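You operate a simulated robot arm through the tools that you are given. There is no shell and no other tool. Be economical: measure what you need, move in short steps, check, and stop when the job is done.

You are at the controls of a simulated robot arm. One attempt, no reset.

## Task
Glue the white top on the key in the jig and clamp it.
Fine: brush on a strip from the pot; brush back in the cup, lid back on; bar stays down, knob on HOLD. A coat counts when it lies all over at full strength: go over it till it gets no stronger.

The check looks at the end state, three seconds after you hand in, the way a careful person would. Anything else that was tipped, shoved, dropped, spilled or broken makes it a failure. A push-on lid holds only when it is set on centred and level and pressed home; a screw cap is set on level and turned clockwise until tight.

## Robot
A 7-joint arm with a two-finger parallel gripper, fixed in place. Base frame: the origin is at the foot of the arm, x ahead of it, y to its left, z up; the work surface is at about z = 0.78. Readings come in m, degrees, newtons and seconds.
With the tool pointing down near the work surface it reaches from about 0.22 to 0.68 m from the base axis. Its first joint turns from -66.0 to 66.0 degrees. Payload 2.4 kg.
Tool frame: the origin (TCP) lies between the finger pads and is the grasp point; the fingertips stand 0.03 m ahead of it; z points along the fingers, y is the line along which they close. The gripper opens to 0.094 m. The fingers are 0.028 m wide and 0.01 m thick; the gripper's body (0.05 by 0.096 m) begins 0.055 m behind the TCP.
Orientation is told as [roll, pitch, yaw] about the base's x, y, z axes, in that order, counted from this pose: with the fingers straight down and closing along the base's y, the tool's x points along the base's -x, its y along +y and its z along -z.

## Interface
- The arm moves only by the tool servo_tool. Its argument "moves" is a list of rows, each a list of 7 numbers: the gripper command, from -1 (fully open) to 1 (shut), values between in proportion, then the shift along the base's x, y, z in m, then the turn, a rotation vector about the base's x, y, z in degrees. In form: [[claw, tx, ty, tz, ax, ay, az], ...]. A call has 1 to 8 rows; each row shifts and turns the commanded pose from where the row before left it. Each row takes 0.2 s and may step no farther than 0.05 m and 8.6 degrees from the row before; otherwise, or with a gripper value out of range, the whole call is refused. A pose out of reach is approached as far as the arm can. The call stops where the force on the tool passes 80 N (or 10 N more than at its start, if that is more) or the arm is blocked; 0.2 s more then pass. Each finger travels about 0.153 m/s and halts on what it meets, pressing with about 35 N; the grip force reading is that of the motor and also rises with nothing between the fingers. The clock runs only during rows and for 0.2 s after the last one: add rows that do not move to give the fingers time. It gives the time, the measured TCP pose, the force on the tool (base axes), the opening and the grip force at its end, in the units of the frame above (readings bear some noise), with the torque about the TCP (base axes, N m) and any sound that the robot's microphone picked up, and new pictures: "views" is both (left out), scene, wrist or none.
- Cameras (640 x 400 px; columns grow to the right, rows downward): "scene" is fixed at [0.022, 0.4582, 1.4582]; the picture's right is [-0.89, -0.45, 0.00], its down [-0.19, 0.38, -0.91] and it looks along [0.41, -0.81, -0.42] (base axes); focal length 354 px, centre (320, 200). "wrist" rides on the gripper at [0.076, 0.014, -0.103] in the tool frame; the picture's right is [-0.18, 0.98, 0.00], its down [-0.75, -0.14, -0.64] and it looks along [-0.63, -0.12, 0.77] (tool axes); focal length 243 px, centre (320, 200). There is no depth. A picture from a camera that has moved, and an enlarged one, comes with that camera's place and axes in the base frame and with its lens.
- enlarge(camera, box): a new picture of the part [left, top, right, bottom] of that camera's present view, enlarged. No time passes.
- hand_in(): hands the job in; it is judged then, once.

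Go step by step. Nothing tells you positions but the pictures and the camera data: compare them with the known pose of the tool, close in by small moves and look again before you grip or let go. The budget is 120 turns and 200 pictures, counting those below and the enlarged ones. Unless the task says otherwise, let go and move clear before handing in.

The tools are called after "Call:" by a JSON object that holds its "method" and its "body". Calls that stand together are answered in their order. servo_tool: Moves the arm, as the interface text tells. Its arguments: {"type":"object","properties":{"moves":{"type":"array"},"views":{"type":"string","enum":["both","scene","wrist","none"]}},"required":["moves"]} The other tools are called the same way: enlarge (camera, box) takes an enlarged picture of a part of a camera's view; hand_in () hands the job in.

At the start:

```text
time: 0.0
tool_pos: [0.305, -0.338, 1.2053]
tcp_rot: [-0.1, 0.0, 0.0]
ft_force: [-0.1, 0.1, 0.0]
torque: [0.01, 0.03, -0.04]
grip_width: 0.0941
finger_force: 0.0
```

scene: 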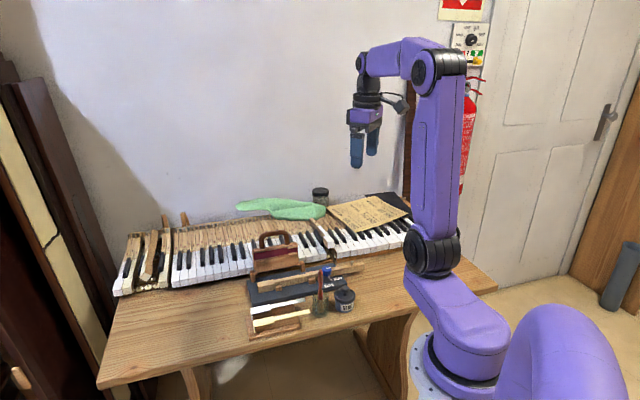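
wrist: 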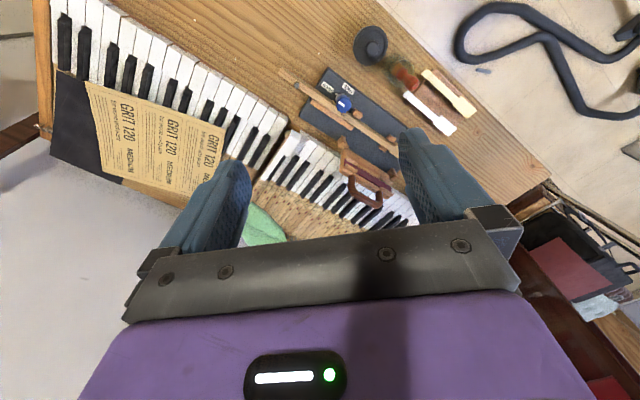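

I see a bench with piano keys, a jig with clamp bar and knob, a glue pot, a brush and key pieces. I'll enlarge the work area first.

Call:
{"method": "enlarge", "body": {"camera": "scene", "box": [230, 220, 390, 350]}}

Call:
{"method": "enlarge", "body": {"camera": "wrist", "box": [270, 20, 490, 210]}}

```text
3.08 times, centred on (310, 285) of scene
camera zoom: at [0.022, 0.4582, 1.4582], right [-0.89, -0.45, 0.0], down [-0.19, 0.38, -0.91], along [0.41, -0.81, -0.42], focal length 1088 px, centre (351, -62)
```

zoom: 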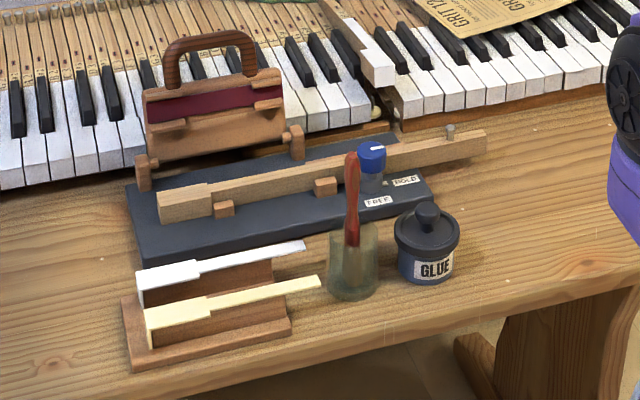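

```text
2.11 times, centred on (380, 115) of wrist
camera zoom: at [0.2287, -0.3235, 1.3085], right [0.18, 0.98, 0.0], down [0.75, -0.14, 0.64], along [0.63, -0.12, -0.77], focal length 511 px, centre (194, 379)
```

zoom: 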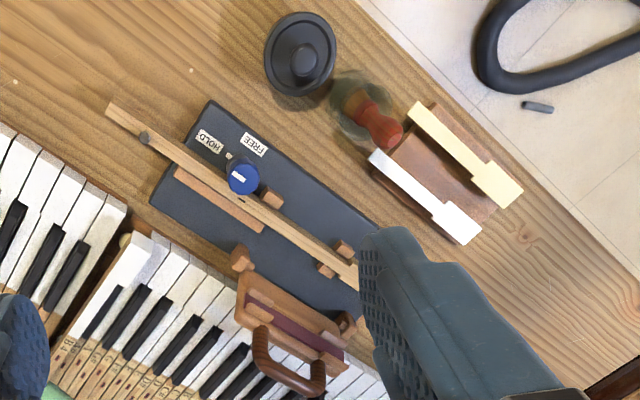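

Everything in the jig area lies about 46° to the base axes. I'll turn the tool to yaw 46 and come lower for a better look.

Call:
{"method": "servo_tool", "body": {"moves": [[-1, 0, -0.01, -0.025, 0, 0, 7.7], [-1, 0, -0.01, -0.025, 0, 0, 7.7], [-1, 0, -0.01, -0.025, 0, 0, 7.7], [-1, 0, 0, -0.025, 0, 0, 7.7], [-1, 0, 0, -0.025, 0, 0, 7.6], [-1, 0, 0, -0.025, 0, 0, 7.6], [-1, 0, 0, 0, 0, 0, 0]]}}

```text
time: 1.6
tool_pos: [0.3078, -0.3659, 1.055]
tcp_rot: [0.0, 0.0, 46.1]
ft_force: [-0.6, -1.2, -0.3]
torque: [-0.04, -0.04, 0.01]
grip_width: 0.094
finger_force: 0.2
camera wrist: at [0.2436, -0.4114, 1.159], right [-0.58, 0.81, 0.0], down [0.62, 0.45, 0.64], along [0.52, 0.37, -0.77], focal length 243 px, centre (320, 200)
```

scene: 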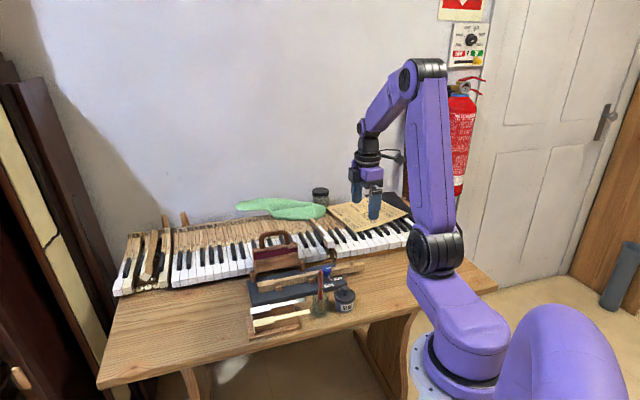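
wrist: 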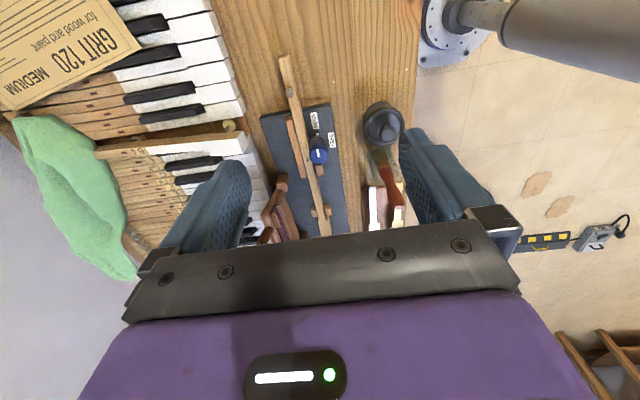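

I'll move forward along the key so the jig shows between the fingers.

Call:
{"method": "servo_tool", "body": {"moves": [[-1, 0.03, 0.03, -0.01, 0, 0, 0], [-1, 0.03, 0.03, -0.01, 0, 0, 0], [-1, 0.03, 0.03, -0.01, 0, 0, 0], [-1, 0.03, 0.03, 0, 0, 0, 0], [-1, 0, 0, 0, 0, 0, 0]], "views": "wrist"}}

Call:
{"method": "enlarge", "body": {"camera": "wrist", "box": [230, 0, 430, 220]}}

```text
time: 2.8
tool_pos: [0.4238, -0.248, 1.0246]
tcp_rot: [0.0, 0.0, 45.9]
ft_force: [-0.1, -0.2, -0.1]
torque: [-0.02, 0.03, 0.03]
grip_width: 0.094
finger_force: 0.0
camera wrist: at [0.3611, -0.2923, 1.1291], right [-0.58, 0.82, 0.0], down [0.63, 0.44, 0.64], along [0.52, 0.37, -0.77], focal length 243 px, centre (320, 200)
```

wrist: 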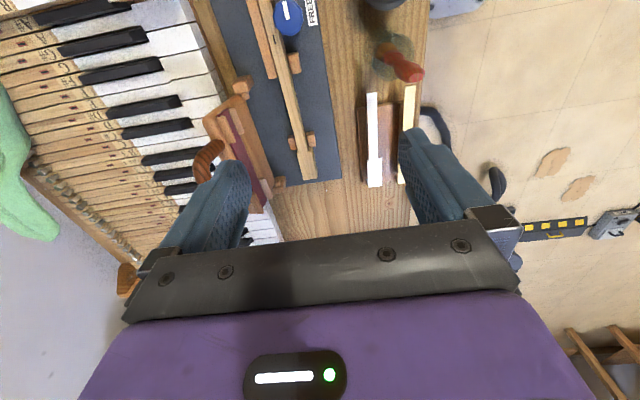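

```text
1.82 times, centred on (330, 110) of wrist
camera zoom: at [0.3611, -0.2923, 1.1291], right [-0.58, 0.82, 0.0], down [0.63, 0.44, 0.64], along [0.52, 0.37, -0.77], focal length 441 px, centre (302, 364)
```

zoom: 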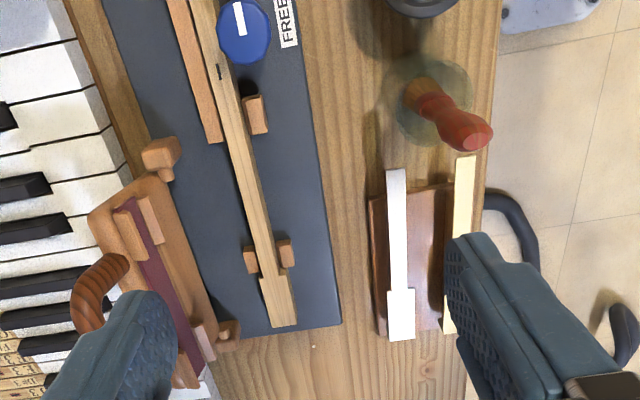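

I'll zoom the scene camera on the jig and on the cup/pot for triangulation.

Call:
{"method": "enlarge", "body": {"camera": "scene", "box": [240, 240, 320, 300]}}

Call:
{"method": "enlarge", "body": {"camera": "scene", "box": [300, 255, 370, 320]}}

Call:
{"method": "enlarge", "body": {"camera": "scene", "box": [245, 285, 325, 345]}}

```text
6.67 times, centred on (280, 270) of scene
camera zoom: at [0.022, 0.4582, 1.4582], right [-0.89, -0.45, 0.0], down [-0.19, 0.38, -0.91], along [0.41, -0.81, -0.42], focal length 2358 px, centre (587, -267)
```

zoom: 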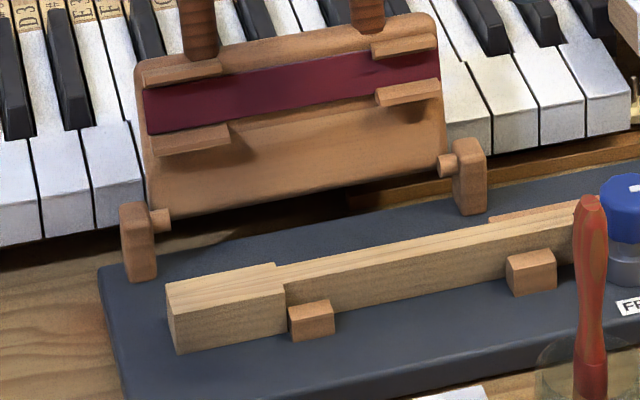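

```text
6.15 times, centred on (335, 288) of scene
camera zoom: at [0.022, 0.4582, 1.4582], right [-0.89, -0.45, 0.0], down [-0.19, 0.38, -0.91], along [0.41, -0.81, -0.42], focal length 2176 px, centre (228, -338)
```

zoom: 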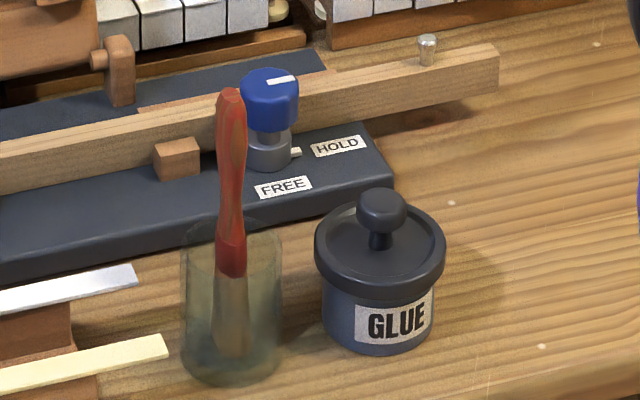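

```text
6.67 times, centred on (285, 315) of scene
camera zoom: at [0.022, 0.4582, 1.4582], right [-0.89, -0.45, 0.0], down [-0.19, 0.38, -0.91], along [0.41, -0.81, -0.42], focal length 2358 px, centre (553, -567)
```

zoom: 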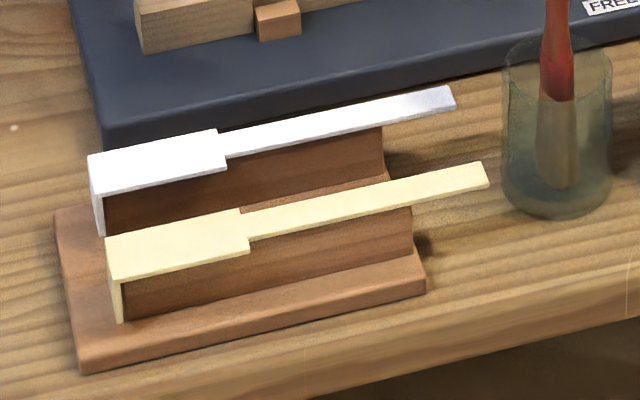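

The top has a front lip that hangs over the key's front face; tops rest on rails. The lid knob is at about [0.310, -0.253, 0.84], the brush upright at about [0.355, -0.203], handle top z≈0.917. First I go above the pot.

Call:
{"method": "servo_tool", "body": {"moves": [[-1, -0.028, -0.002, 0, 0, 0, 0], [-1, -0.028, -0.001, 0, 0, 0, 0], [-1, -0.028, -0.001, 0, 0, 0, 0], [-1, -0.03, -0.0015, -0.02, 0, 0, 0], [-1, 0, 0, -0.04, 0, 0, 0], [-1, 0, 0, 0, 0, 0, 0]]}}

Call:
{"method": "enlarge", "body": {"camera": "wrist", "box": [200, 0, 440, 220]}}

Call:
{"method": "enlarge", "body": {"camera": "scene", "box": [300, 200, 400, 320]}}

```text
time: 4.2
tool_pos: [0.3111, -0.2528, 0.9667]
tcp_rot: [0.1, 0.0, 45.9]
ft_force: [0.3, 0.2, -0.1]
torque: [0.0, 0.0, -0.05]
grip_width: 0.0939
finger_force: 0.0
camera wrist: at [0.2478, -0.2981, 1.0695], right [-0.58, 0.82, 0.0], down [0.62, 0.44, 0.64], along [0.52, 0.37, -0.77], focal length 243 px, centre (320, 200)
```

scene: 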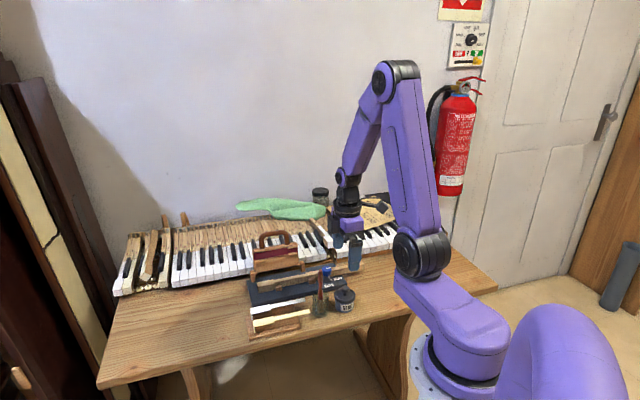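
wrist: 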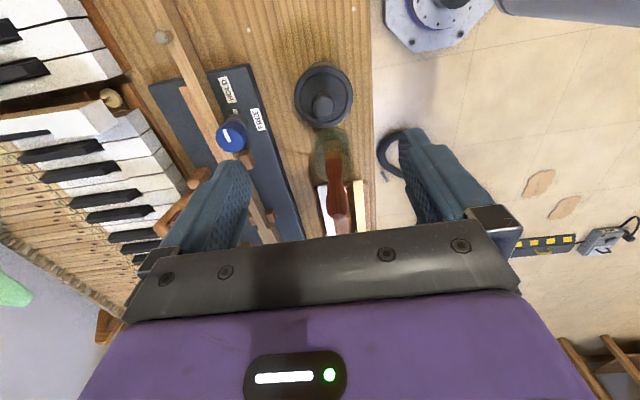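

```text
1.82 times, centred on (320, 110) of wrist
camera zoom: at [0.2478, -0.2981, 1.0695], right [-0.58, 0.82, 0.0], down [0.62, 0.44, 0.64], along [0.52, 0.37, -0.77], focal length 441 px, centre (320, 364)
```

zoom: 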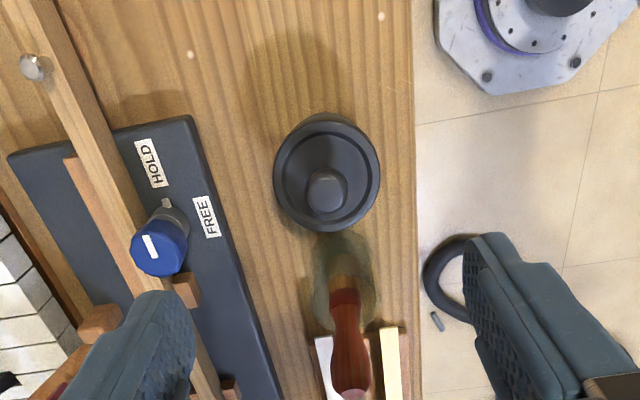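

```text
3.33 times, centred on (350, 260) of scene
camera zoom: at [0.022, 0.4582, 1.4582], right [-0.89, -0.45, 0.0], down [-0.19, 0.38, -0.91], along [0.41, -0.81, -0.42], focal length 1179 px, centre (220, 0)
```

zoom: 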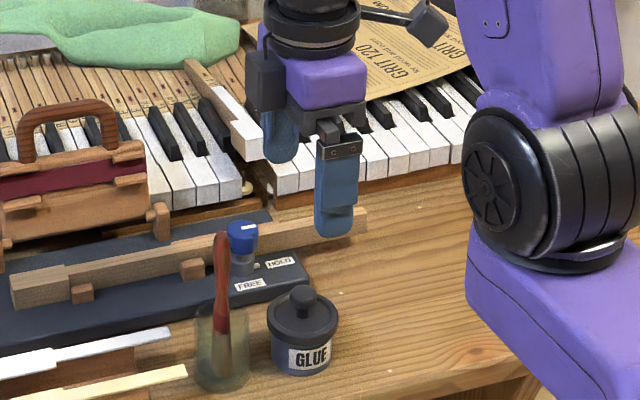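

The lid knob is at about [0.308, -0.252]. I'll descend with a narrower opening and stop with fingertips just above the lid.

Call:
{"method": "servo_tool", "body": {"moves": [[-0.1, -0.003, 0.001, -0.03, 0, 0, 0], [-0.1, 0, 0, -0.03, 0, 0, 0], [-0.1, 0, 0, -0.03, 0, 0, 0], [-0.1, 0, 0, -0.013, 0, 0, 0], [-0.1, 0, 0, 0, 0, 0, 0]], "views": "wrist"}}

Call:
{"method": "enlarge", "body": {"camera": "scene", "box": [310, 240, 390, 320]}}

```text
time: 5.4
tool_pos: [0.3072, -0.2527, 0.8615]
tcp_rot: [0.0, -0.1, 46.0]
ft_force: [0.5, -0.9, -0.3]
torque: [-0.05, -0.01, 0.03]
grip_width: 0.052
finger_force: 0.1
camera wrist: at [0.2442, -0.2975, 0.9639], right [-0.58, 0.82, 0.0], down [0.62, 0.44, 0.64], along [0.52, 0.37, -0.77], focal length 243 px, centre (320, 200)
```

wrist: 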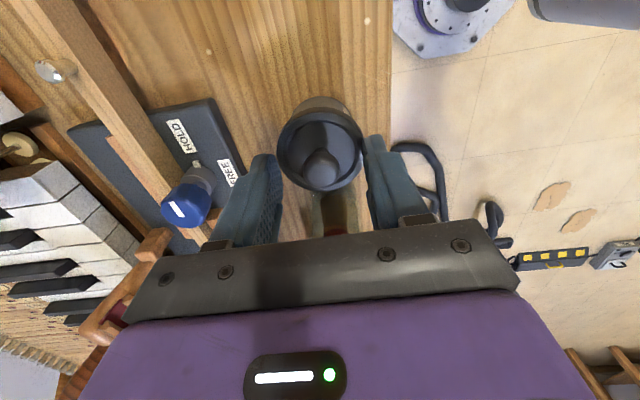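

```text
5.00 times, centred on (350, 280) of scene
camera zoom: at [0.022, 0.4582, 1.4582], right [-0.89, -0.45, 0.0], down [-0.19, 0.38, -0.91], along [0.41, -0.81, -0.42], focal length 1768 px, centre (170, -200)
```

zoom: 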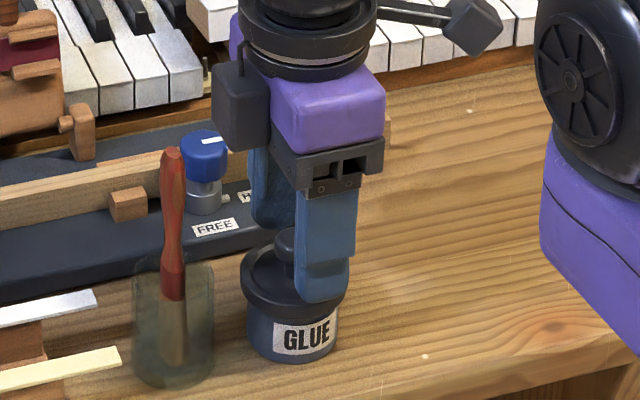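

Fingers straddle the knob with it a few mm toward +u. I'll shift slightly, lower 3 mm and grip.

Call:
{"method": "servo_tool", "body": {"moves": [[-0.1, 0.003, 0.003, -0.003, 0, 0, 0], [0.3, 0, 0, 0, 0, 0, 0], [1, 0, 0, 0, 0, 0, 0], [1, 0, 0, 0, 0, 0, 0]], "views": "wrist"}}

Call:
{"method": "enlarge", "body": {"camera": "scene", "box": [310, 240, 390, 320]}}

```text
time: 6.4
tool_pos: [0.311, -0.2488, 0.8585]
tcp_rot: [0.0, 0.0, 46.0]
ft_force: [0.1, -1.2, -0.6]
torque: [0.0, -0.02, 0.03]
grip_width: 0.0174
finger_force: 35.0
heard: snap
camera wrist: at [0.2473, -0.2938, 0.9619], right [-0.58, 0.82, 0.0], down [0.62, 0.44, 0.64], along [0.52, 0.37, -0.77], focal length 243 px, centre (320, 200)
```

wrist: 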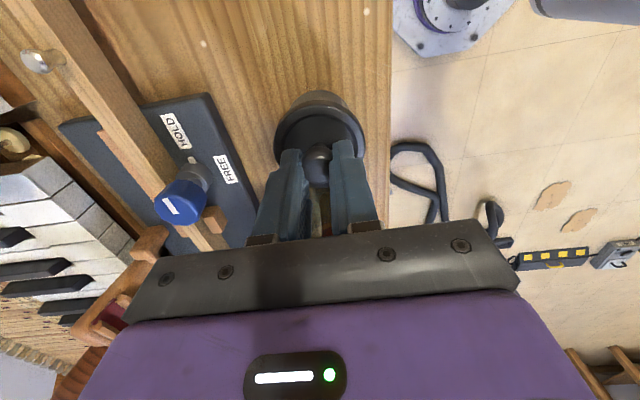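

```text
5.00 times, centred on (350, 280) of scene
camera zoom: at [0.022, 0.4582, 1.4582], right [-0.89, -0.45, 0.0], down [-0.19, 0.38, -0.91], along [0.41, -0.81, -0.42], focal length 1768 px, centre (170, -200)
```

zoom: 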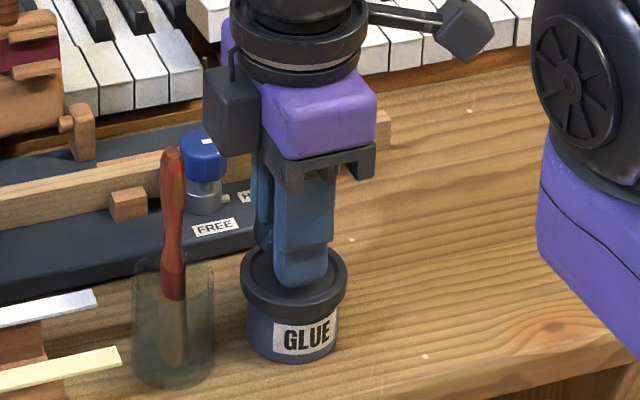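

A snap was heard, perhaps the lid unseating; the knob sits near the -u edge of the pads. I'll reopen, recentre by ~8 mm toward -u and regrip.

Call:
{"method": "servo_tool", "body": {"moves": [[0.2, 0, 0, 0, 0, 0, 0], [0.2, -0.0055, -0.0058, 0, 0, 0, 0], [0.2, 0, 0, 0, 0, 0, 0]], "views": "wrist"}}

Call:
{"method": "enlarge", "body": {"camera": "wrist", "box": [240, 60, 400, 240]}}

```text
time: 7.2
tool_pos: [0.3041, -0.2547, 0.8599]
tcp_rot: [0.0, 0.0, 46.1]
ft_force: [0.5, 0.4, -0.2]
torque: [0.01, 0.01, -0.01]
grip_width: 0.0375
finger_force: 0.1
heard: snap
camera wrist: at [0.242, -0.2991, 0.9619], right [-0.58, 0.81, 0.0], down [0.62, 0.44, 0.64], along [0.52, 0.37, -0.77], focal length 243 px, centre (320, 200)
```

wrist: 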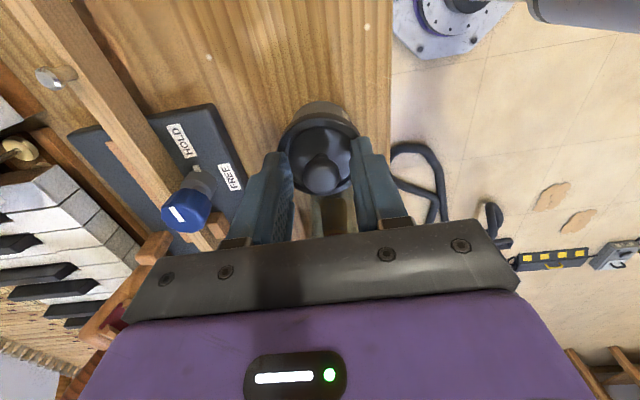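

```text
2.22 times, centred on (320, 150) of wrist
camera zoom: at [0.242, -0.2991, 0.9619], right [-0.58, 0.81, 0.0], down [0.62, 0.44, 0.64], along [0.52, 0.37, -0.77], focal length 539 px, centre (320, 311)
```

zoom: 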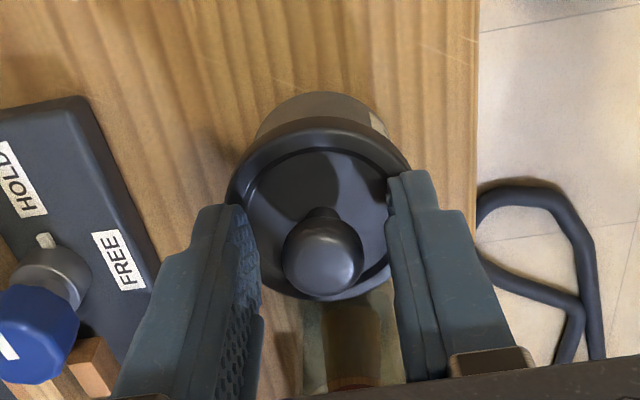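

Now close on the knob again.

Call:
{"method": "servo_tool", "body": {"moves": [[1, 0, 0, -0.001, 0, 0, 0], [1, 0, 0, 0, 0, 0, 0], [1, 0, 0, 0, 0, 0, 0]], "views": "wrist"}}

Call:
{"method": "enlarge", "body": {"camera": "wrist", "box": [240, 60, 400, 240]}}

```text
time: 8.0
tool_pos: [0.3044, -0.2546, 0.8574]
tcp_rot: [-0.1, 0.0, 46.0]
ft_force: [-5.5, 3.1, 39.8]
torque: [0.2, 0.01, 0.09]
grip_width: 0.0171
finger_force: 34.6
camera wrist: at [0.2423, -0.2993, 0.961], right [-0.58, 0.82, 0.0], down [0.62, 0.44, 0.64], along [0.52, 0.37, -0.77], focal length 243 px, centre (320, 200)
```

wrist: 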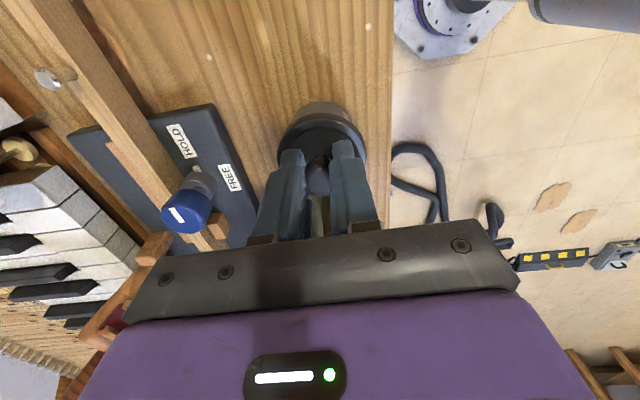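

```text
2.22 times, centred on (320, 150) of wrist
camera zoom: at [0.2423, -0.2993, 0.961], right [-0.58, 0.82, 0.0], down [0.62, 0.44, 0.64], along [0.52, 0.37, -0.77], focal length 539 px, centre (320, 311)
```

zoom: 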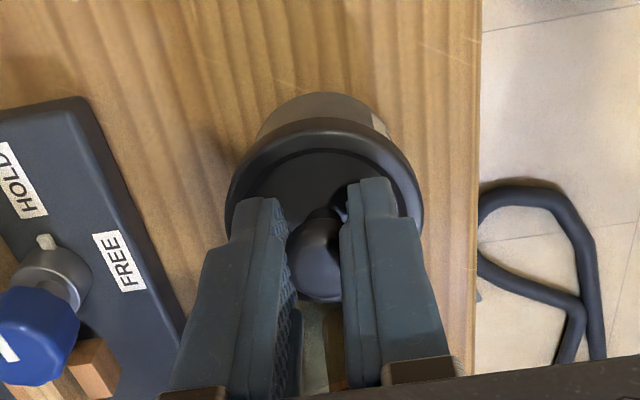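

Knob is held (17 mm). Lifting slowly to see whether the lid comes free.

Call:
{"method": "servo_tool", "body": {"moves": [[1, 0, 0, 0.003, 0, 0, 0], [1, 0, 0, 0.004, 0, 0, 0], [1, 0, 0, 0.005, 0, 0, 0], [1, 0, 0, 0.005, 0, 0, 0]], "views": "wrist"}}

Call:
{"method": "enlarge", "body": {"camera": "scene", "box": [310, 240, 390, 320]}}

```text
time: 9.0
tool_pos: [0.3055, -0.2539, 0.875]
tcp_rot: [0.0, 0.1, 46.1]
ft_force: [-0.6, 0.1, -0.6]
torque: [0.02, -0.03, -0.02]
grip_width: 0.0171
finger_force: 34.7
heard: snap
camera wrist: at [0.2417, -0.2997, 0.9777], right [-0.58, 0.82, 0.0], down [0.63, 0.44, 0.64], along [0.52, 0.37, -0.77], focal length 243 px, centre (320, 200)
```

wrist: 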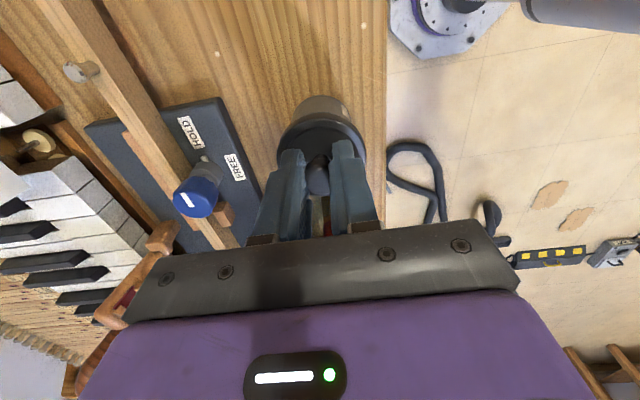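

```text
5.00 times, centred on (350, 280) of scene
camera zoom: at [0.022, 0.4582, 1.4582], right [-0.89, -0.45, 0.0], down [-0.19, 0.38, -0.91], along [0.41, -0.81, -0.42], focal length 1768 px, centre (170, -200)
```

zoom: 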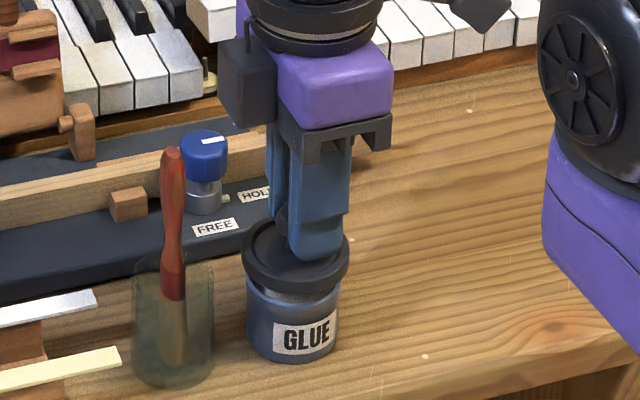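

The lid came free (snap = unseat/seat sound). I carry it ~9 cm toward -u and set it on the bench.

Call:
{"method": "servo_tool", "body": {"moves": [[1, 0, 0, 0.03, 0, 0, 0], [1, -0.03, -0.031, 0, 0, 0, 0], [1, -0.033, -0.034, 0, 0, 0, 0], [1, 0, 0, -0.03, 0, 0, 0], [1, 0, 0, -0.02, 0, 0, 0], [1, 0, 0, 0, 0, 0, 0]], "views": "both"}}

Call:
{"method": "enlarge", "body": {"camera": "scene", "box": [310, 240, 410, 320]}}

```text
time: 10.4
tool_pos: [0.2435, -0.3194, 0.853]
tcp_rot: [0.0, 0.0, 46.0]
ft_force: [-0.5, 0.3, -0.5]
torque: [0.0, 0.01, 0.01]
grip_width: 0.0172
finger_force: 35.1
camera wrist: at [0.1802, -0.3655, 0.9578], right [-0.58, 0.82, 0.0], down [0.62, 0.44, 0.64], along [0.52, 0.37, -0.77], focal length 243 px, centre (320, 200)
```

scene: 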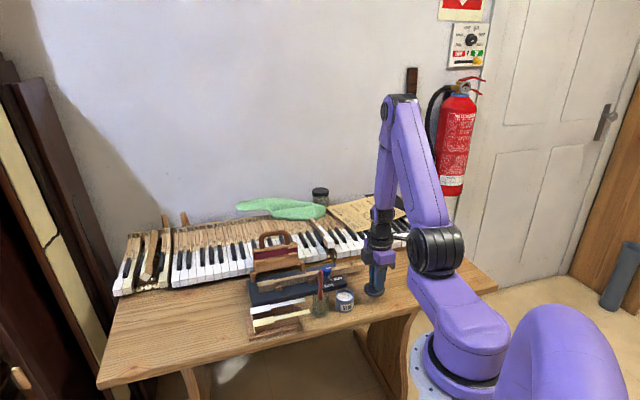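
wrist: 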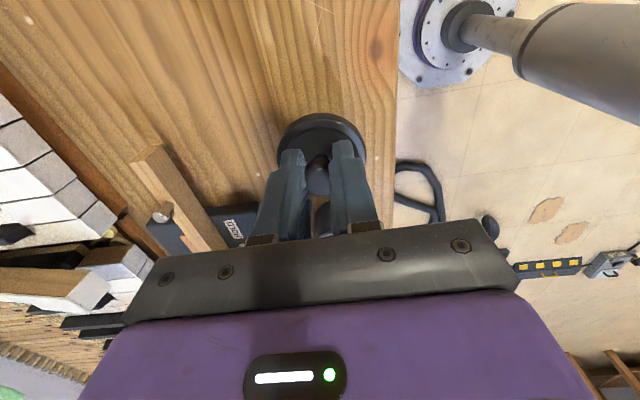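

```text
5.00 times, centred on (360, 280) of scene
camera zoom: at [0.022, 0.4582, 1.4582], right [-0.89, -0.45, 0.0], down [-0.19, 0.38, -0.91], along [0.41, -0.81, -0.42], focal length 1768 px, centre (120, -200)
```

zoom: 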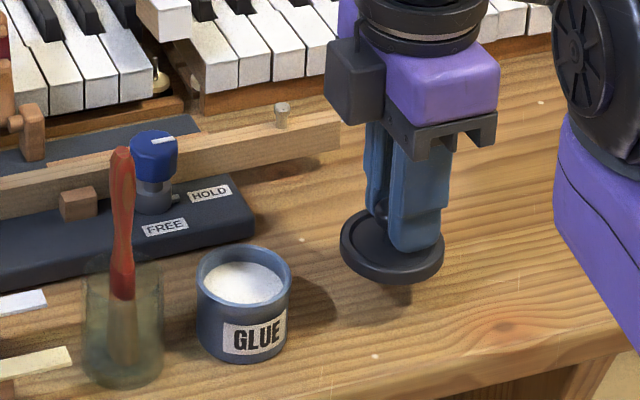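

Pot shows white glue. I lower the lid to the bench until I feel contact.

Call:
{"method": "servo_tool", "body": {"moves": [[1, 0.007, -0.007, -0.008, 0, 0, 0], [1, 0, 0, -0.006, 0, 0, 0], [1, 0, 0, -0.004, 0, 0, 0]], "views": "none"}}

Call:
{"method": "enlarge", "body": {"camera": "scene", "box": [340, 260, 400, 320]}}

```text
time: 11.2
tool_pos: [0.2498, -0.3277, 0.837]
tcp_rot: [0.0, 0.0, 45.9]
ft_force: [0.1, 0.6, 0.0]
torque: [-0.01, -0.02, 0.0]
grip_width: 0.017
finger_force: 34.6
```

```text
6.67 times, centred on (370, 290) of scene
camera zoom: at [0.022, 0.4582, 1.4582], right [-0.89, -0.45, 0.0], down [-0.19, 0.38, -0.91], along [0.41, -0.81, -0.42], focal length 2358 px, centre (-13, -400)
```

zoom: 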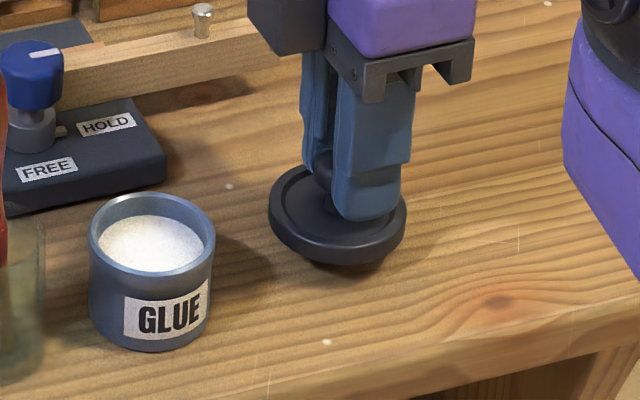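

Call:
{"method": "servo_tool", "body": {"moves": [[1, 0, 0, -0.004, 0, 0, 0], [1, 0, 0, -0.003, 0, 0, 0], [1, 0, 0, 0, 0, 0, 0]], "views": "none"}}

Call:
{"method": "enlarge", "body": {"camera": "scene", "box": [340, 260, 400, 320]}}

```text
time: 12.0
tool_pos: [0.2493, -0.3285, 0.8293]
tcp_rot: [-0.1, -0.1, 46.0]
ft_force: [0.0, 0.3, 0.0]
torque: [0.0, 0.0, -0.04]
grip_width: 0.0174
finger_force: 34.6
```

```text
6.67 times, centred on (370, 290) of scene
camera zoom: at [0.022, 0.4582, 1.4582], right [-0.89, -0.45, 0.0], down [-0.19, 0.38, -0.91], along [0.41, -0.81, -0.42], focal length 2358 px, centre (-13, -400)
```

zoom: 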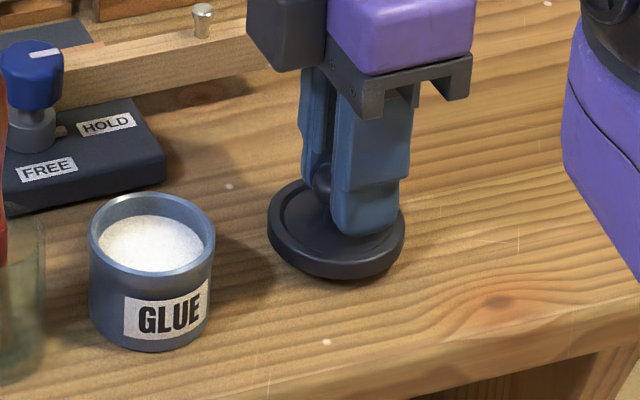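

Call:
{"method": "servo_tool", "body": {"moves": [[1, 0, 0, -0.003, 0, 0, 0], [1, 0, 0, -0.002, 0, 0, 0], [1, 0, 0, 0, 0, 0, 0]], "views": "none"}}

Call:
{"method": "enlarge", "body": {"camera": "scene", "box": [340, 260, 400, 320]}}

```text
time: 12.8
tool_pos: [0.2492, -0.3271, 0.8257]
tcp_rot: [0.0, 0.0, 46.0]
ft_force: [-0.4, 0.4, -0.4]
torque: [0.01, 0.01, -0.02]
grip_width: 0.0175
finger_force: 35.1
```

```text
6.67 times, centred on (370, 290) of scene
camera zoom: at [0.022, 0.4582, 1.4582], right [-0.89, -0.45, 0.0], down [-0.19, 0.38, -0.91], along [0.41, -0.81, -0.42], focal length 2358 px, centre (-13, -400)
```

zoom: 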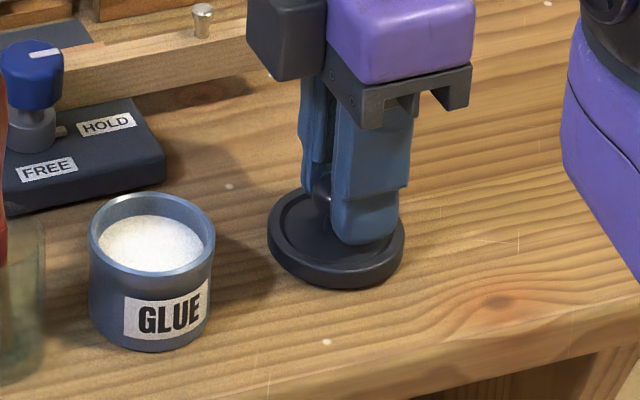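

Nearly down; a bit more.

Call:
{"method": "servo_tool", "body": {"moves": [[1, 0, 0, -0.002, 0, 0, 0], [1, 0, 0, 0, 0, 0, 0]], "views": "none"}}

Call:
{"method": "servo_tool", "body": {"moves": [[1, 0, 0, -0.0015, 0, 0, 0], [1, 0, 0, 0, 0, 0, 0]], "views": "none"}}

Call:
{"method": "enlarge", "body": {"camera": "scene", "box": [340, 260, 400, 320]}}

```text
time: 13.4
tool_pos: [0.2499, -0.3265, 0.8225]
tcp_rot: [-0.1, 0.0, 46.0]
ft_force: [-0.2, -0.4, -0.1]
torque: [-0.02, 0.02, 0.01]
grip_width: 0.0174
finger_force: 34.8
```

```text
time: 14.0
tool_pos: [0.2503, -0.3278, 0.822]
tcp_rot: [0.0, 0.0, 46.0]
ft_force: [-4.1, 1.6, 22.6]
torque: [0.11, 0.0, 0.08]
grip_width: 0.0173
finger_force: 35.0
```

```text
6.67 times, centred on (370, 290) of scene
camera zoom: at [0.0217, 0.4585, 1.4581], right [-0.89, -0.45, 0.0], down [-0.19, 0.38, -0.91], along [0.41, -0.81, -0.42], focal length 2358 px, centre (-13, -400)
```

zoom: 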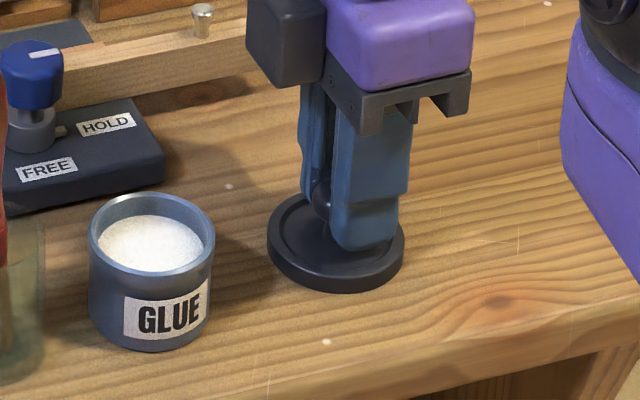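

Lid is resting on the bench. Release, rise and go over the brush.

Call:
{"method": "servo_tool", "body": {"moves": [[0, 0, 0, 0.001, 0, 0, 0], [0, 0, 0, 0.03, 0, 0, 0], [-0.2, 0, 0, 0.05, 0, 0, 0], [-0.2, 0, 0, 0.05, 0, 0, 0], [-0.2, 0.035, 0.035, 0.02, 0, 0, 0], [-0.2, 0.035, 0.045, 0, 0, 0, 0], [-0.2, 0.03, 0.04, 0, 0, 0, 0], [-0.2, 0, 0, 0, 0, 0, 0]], "views": "both"}}

Call:
{"method": "enlarge", "body": {"camera": "wrist", "box": [240, 0, 440, 200]}}

Call:
{"method": "enlarge", "body": {"camera": "scene", "box": [290, 220, 390, 330]}}

```text
refused: row 5 steps farther than a row can; nothing moved
```

```text
2.00 times, centred on (340, 100) of wrist
camera zoom: at [0.1865, -0.3716, 0.9257], right [-0.58, 0.82, 0.0], down [0.62, 0.44, 0.64], along [0.52, 0.37, -0.77], focal length 485 px, centre (280, 400)
```

zoom: 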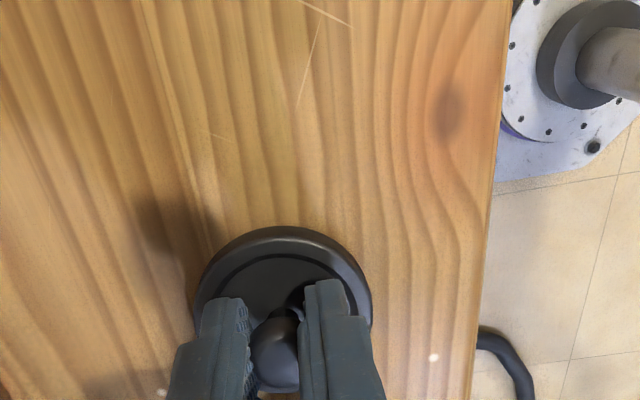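

```text
3.64 times, centred on (340, 275) of scene
camera zoom: at [0.0217, 0.4585, 1.4581], right [-0.89, -0.45, 0.0], down [-0.19, 0.38, -0.91], along [0.41, -0.81, -0.42], focal length 1286 px, centre (247, -73)
```

zoom: 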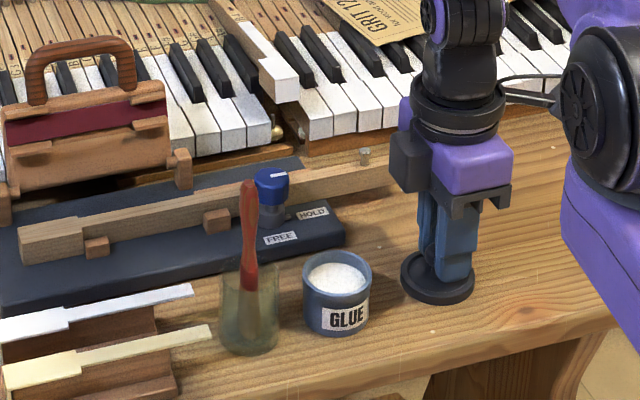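

Refused for step size; I'll resend with smaller steps.

Call:
{"method": "servo_tool", "body": {"moves": [[0, 0, 0, 0.0, 0, 0, 0], [0, 0, 0, 0.03, 0, 0, 0], [-0.2, 0, 0, 0.048, 0, 0, 0], [-0.2, 0, 0, 0.048, 0, 0, 0], [-0.2, 0.033, 0.035, 0.01, 0, 0, 0], [-0.2, 0.033, 0.035, 0, 0, 0, 0], [-0.2, 0.03, 0.035, 0, 0, 0, 0], [-0.2, 0, 0, 0, 0, 0, 0]], "views": "both"}}

Call:
{"method": "enlarge", "body": {"camera": "wrist", "box": [240, 0, 440, 200]}}

Call:
{"method": "enlarge", "body": {"camera": "scene", "box": [290, 220, 390, 330]}}

```text
time: 15.8
tool_pos: [0.3439, -0.222, 0.9577]
tcp_rot: [0.0, 0.0, 46.0]
ft_force: [0.4, -0.1, 0.5]
torque: [0.03, 0.02, 0.01]
grip_width: 0.0566
finger_force: 0.0
camera wrist: at [0.2811, -0.2673, 1.0611], right [-0.58, 0.82, 0.0], down [0.63, 0.44, 0.64], along [0.52, 0.37, -0.77], focal length 243 px, centre (320, 200)
```

scene: 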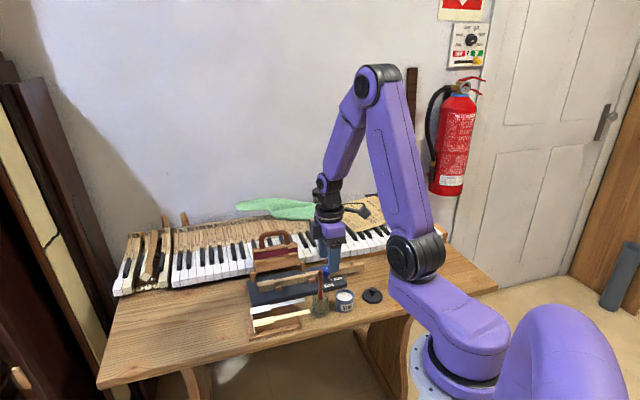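
wrist: 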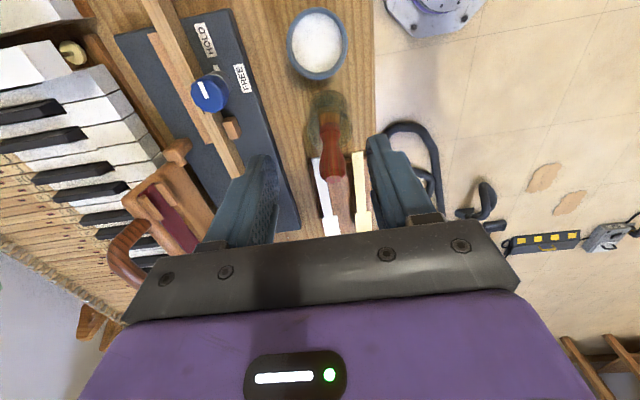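

```text
2.00 times, centred on (340, 100) of wrist
camera zoom: at [0.2811, -0.2673, 1.0611], right [-0.58, 0.82, 0.0], down [0.63, 0.44, 0.64], along [0.52, 0.37, -0.77], focal length 485 px, centre (280, 400)
```

zoom: 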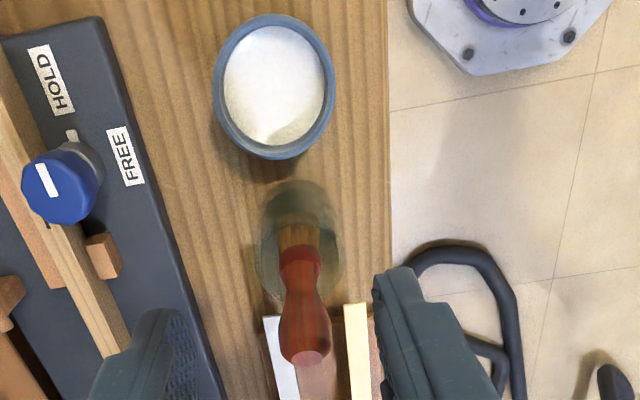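

```text
3.64 times, centred on (340, 275) of scene
camera zoom: at [0.022, 0.4583, 1.4582], right [-0.89, -0.45, 0.0], down [-0.19, 0.38, -0.91], along [0.41, -0.81, -0.42], focal length 1286 px, centre (247, -73)
```

zoom: 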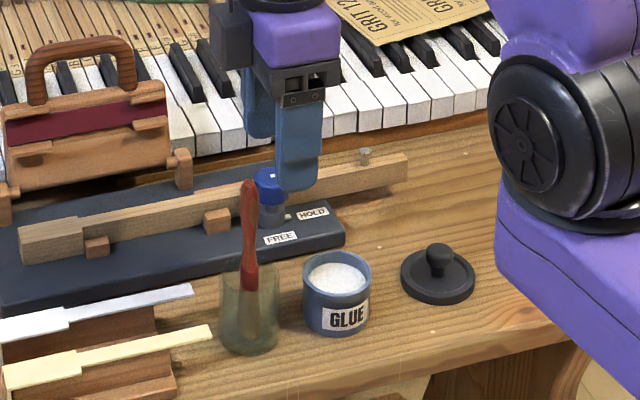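

The brush leans slightly toward +u; its handle at grip height is near [0.352, -0.205]. I descend around it.

Call:
{"method": "servo_tool", "body": {"moves": [[-0.2, 0.008, 0.0165, 0, 0, 0, 0], [-0.2, 0, 0, -0.025, 0, 0, 0], [-0.2, 0, 0, -0.025, 0, 0, 0], [-0.2, 0, 0, -0.018, 0, 0, 0], [-0.2, 0, 0, 0, 0, 0, 0]], "views": "wrist"}}

Call:
{"method": "enlarge", "body": {"camera": "wrist", "box": [240, 60, 420, 240]}}

Call:
{"method": "enlarge", "body": {"camera": "scene", "box": [290, 240, 370, 330]}}

```text
time: 17.0
tool_pos: [0.3534, -0.2077, 0.8886]
tcp_rot: [0.1, -0.1, 45.9]
ft_force: [0.0, 0.0, -0.1]
torque: [0.03, -0.01, 0.01]
grip_width: 0.0564
finger_force: 0.2
camera wrist: at [0.2904, -0.251, 0.9917], right [-0.58, 0.82, 0.0], down [0.62, 0.44, 0.64], along [0.52, 0.37, -0.77], focal length 243 px, centre (320, 200)
```

wrist: 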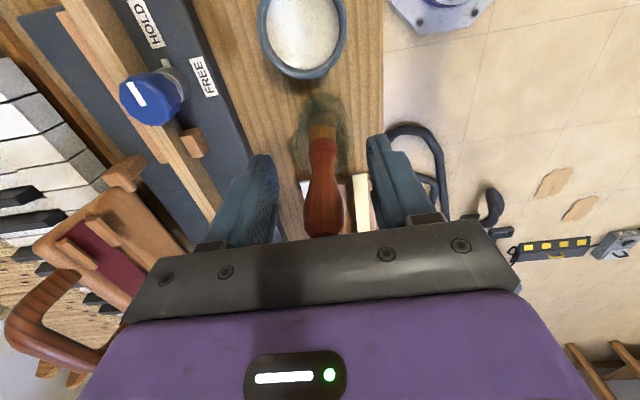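

```text
2.22 times, centred on (330, 150) of wrist
camera zoom: at [0.2904, -0.251, 0.9917], right [-0.58, 0.82, 0.0], down [0.62, 0.44, 0.64], along [0.52, 0.37, -0.77], focal length 539 px, centre (298, 311)
```

zoom: 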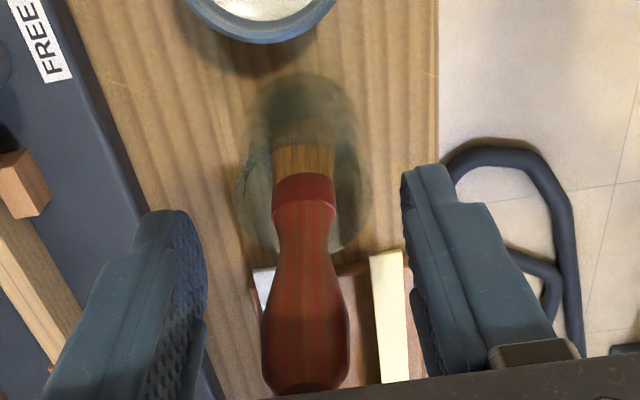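

```text
4.44 times, centred on (330, 285) of scene
camera zoom: at [0.022, 0.4582, 1.4582], right [-0.89, -0.45, 0.0], down [-0.19, 0.38, -0.91], along [0.41, -0.81, -0.42], focal length 1572 px, centre (276, -178)
```

zoom: 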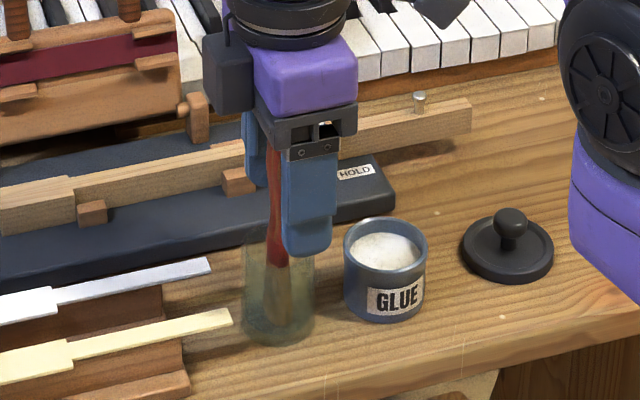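

Handle is centred across; shift ~5 mm +u and grip gently.

Call:
{"method": "servo_tool", "body": {"moves": [[-0.2, 0.0035, 0.0035, 0, 0, 0, 0], [0.3, 0, 0, 0, 0, 0, 0], [1, 0, 0, 0, 0, 0, 0], [1, 0, 0, 0, 0, 0, 0]], "views": "wrist"}}

Call:
{"method": "enlarge", "body": {"camera": "scene", "box": [290, 240, 370, 330]}}

```text
time: 18.0
tool_pos: [0.3574, -0.2025, 0.889]
tcp_rot: [0.0, 0.1, 46.0]
ft_force: [0.4, 0.4, 0.0]
torque: [-0.03, 0.0, 0.0]
grip_width: 0.0181
finger_force: 34.9
camera wrist: at [0.2938, -0.2474, 0.9919], right [-0.58, 0.82, 0.0], down [0.62, 0.44, 0.64], along [0.52, 0.37, -0.77], focal length 243 px, centre (320, 200)
```

wrist: 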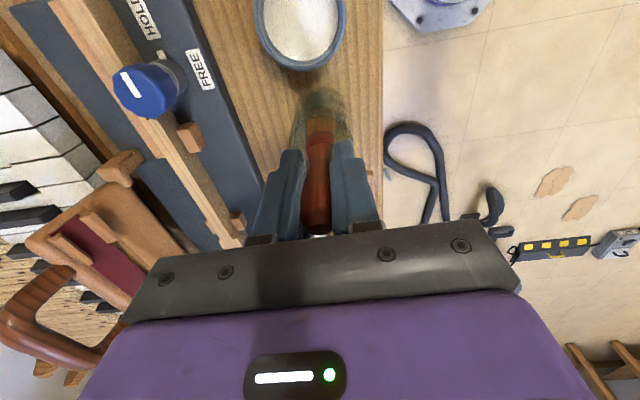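

```text
4.44 times, centred on (330, 285) of scene
camera zoom: at [0.022, 0.4582, 1.4582], right [-0.89, -0.45, 0.0], down [-0.19, 0.38, -0.91], along [0.41, -0.81, -0.42], focal length 1572 px, centre (276, -178)
```

zoom: 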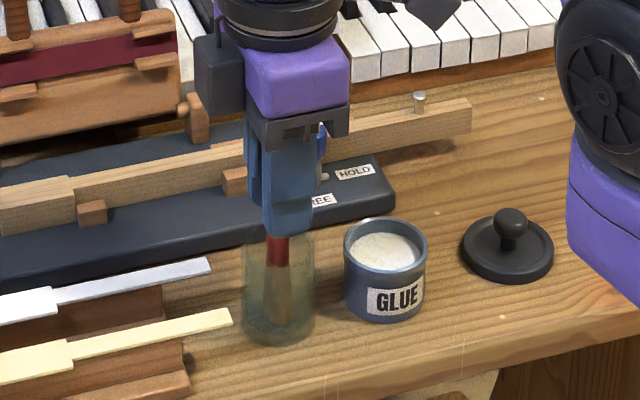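

Brush held (18 mm) at [0.357, -0.2025, 0.889] — noted for the return. Lifting straight up.

Call:
{"method": "servo_tool", "body": {"moves": [[1, 0, 0, 0.03, 0, 0, 0], [1, 0, 0, 0.03, 0, 0, 0], [1, 0, 0, 0.03, 0, 0, 0], [1, 0, 0, 0.01, 0, 0, 0], [1, 0, 0, 0, 0, 0, 0]], "views": "wrist"}}

Call:
{"method": "enlarge", "body": {"camera": "scene", "box": [290, 220, 390, 330]}}

Call:
{"method": "enlarge", "body": {"camera": "wrist", "box": [220, 0, 400, 220]}}

```text
time: 19.2
tool_pos: [0.3565, -0.2017, 0.9893]
tcp_rot: [-0.1, 0.0, 46.0]
ft_force: [0.1, 1.0, -0.4]
torque: [0.0, -0.04, -0.02]
grip_width: 0.0178
finger_force: 35.0
camera wrist: at [0.2935, -0.2466, 1.0929], right [-0.58, 0.82, 0.0], down [0.63, 0.44, 0.64], along [0.52, 0.37, -0.77], focal length 243 px, centre (320, 200)
```

wrist: 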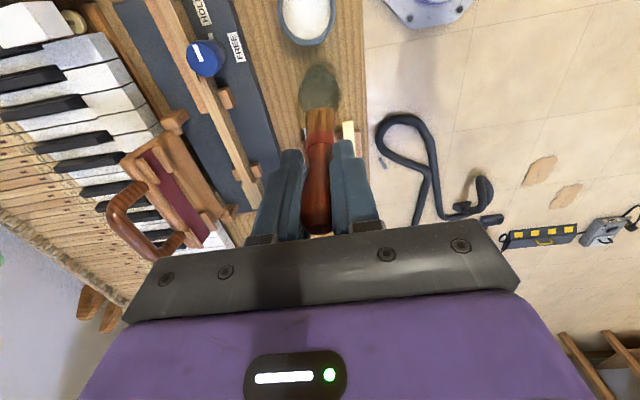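

```text
3.64 times, centred on (340, 275) of scene
camera zoom: at [0.022, 0.4582, 1.4582], right [-0.89, -0.45, 0.0], down [-0.19, 0.38, -0.91], along [0.41, -0.81, -0.42], focal length 1286 px, centre (247, -73)
```

zoom: 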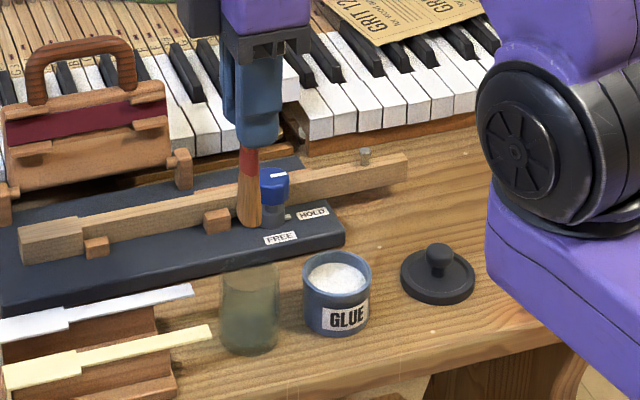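

```text
1.82 times, centred on (310, 110) of wrist
camera zoom: at [0.2935, -0.2466, 1.0929], right [-0.58, 0.82, 0.0], down [0.63, 0.44, 0.64], along [0.52, 0.37, -0.77], focal length 441 px, centre (338, 364)
```

zoom: 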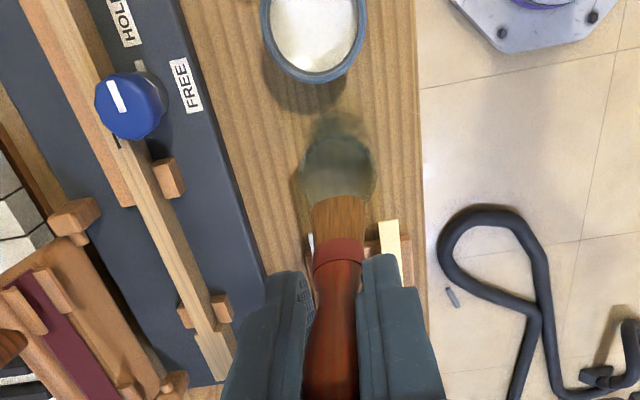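

Bristle tips are ~0.109 m below the TCP, almost straight under it, ~26 mm wide across. Now over the pot (centre ≈ [0.307, -0.253]) and dip.

Call:
{"method": "servo_tool", "body": {"moves": [[1, -0.024, -0.025, 0, 0, 0, 0], [1, -0.023, -0.025, 0, 0, 0, 0], [1, 0, 0, -0.02, 0, 0, 0], [1, 0, 0, -0.015, 0, 0, 0], [1, 0, 0, 0, 0, 0, 0]], "views": "wrist"}}

Call:
{"method": "enlarge", "body": {"camera": "scene", "box": [300, 240, 380, 320]}}

Call:
{"method": "enlarge", "body": {"camera": "wrist", "box": [220, 0, 400, 220]}}

```text
time: 20.4
tool_pos: [0.3098, -0.2516, 0.9545]
tcp_rot: [0.0, 0.0, 46.0]
ft_force: [-0.6, 0.2, 0.2]
torque: [0.02, -0.02, -0.01]
grip_width: 0.0182
finger_force: 34.6
camera wrist: at [0.2462, -0.2968, 1.058], right [-0.58, 0.82, 0.0], down [0.62, 0.44, 0.64], along [0.52, 0.37, -0.77], focal length 243 px, centre (320, 200)
```

wrist: 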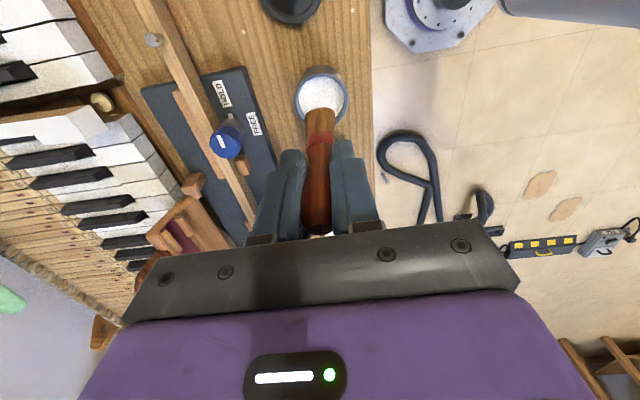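

```text
5.00 times, centred on (340, 280) of scene
camera zoom: at [0.022, 0.4582, 1.4582], right [-0.89, -0.45, 0.0], down [-0.19, 0.38, -0.91], along [0.41, -0.81, -0.42], focal length 1768 px, centre (220, -200)
```

zoom: 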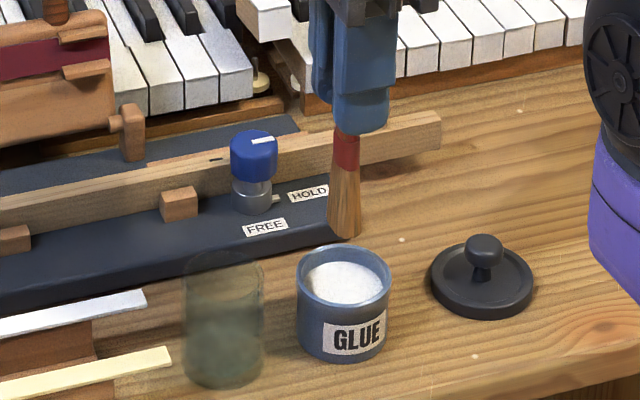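

```text
1.82 times, centred on (310, 110) of wrist
camera zoom: at [0.2462, -0.2968, 1.058], right [-0.58, 0.82, 0.0], down [0.62, 0.44, 0.64], along [0.52, 0.37, -0.77], focal length 441 px, centre (338, 364)
```

zoom: 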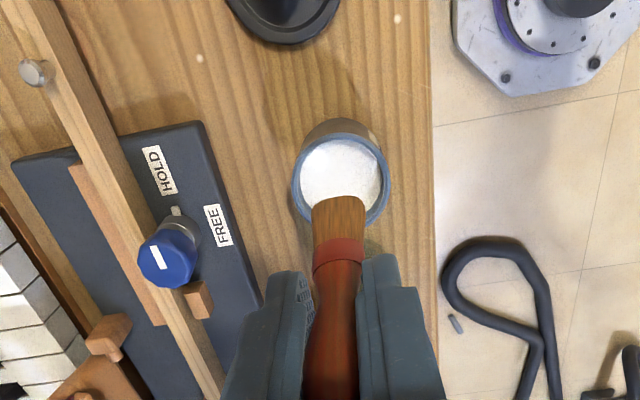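

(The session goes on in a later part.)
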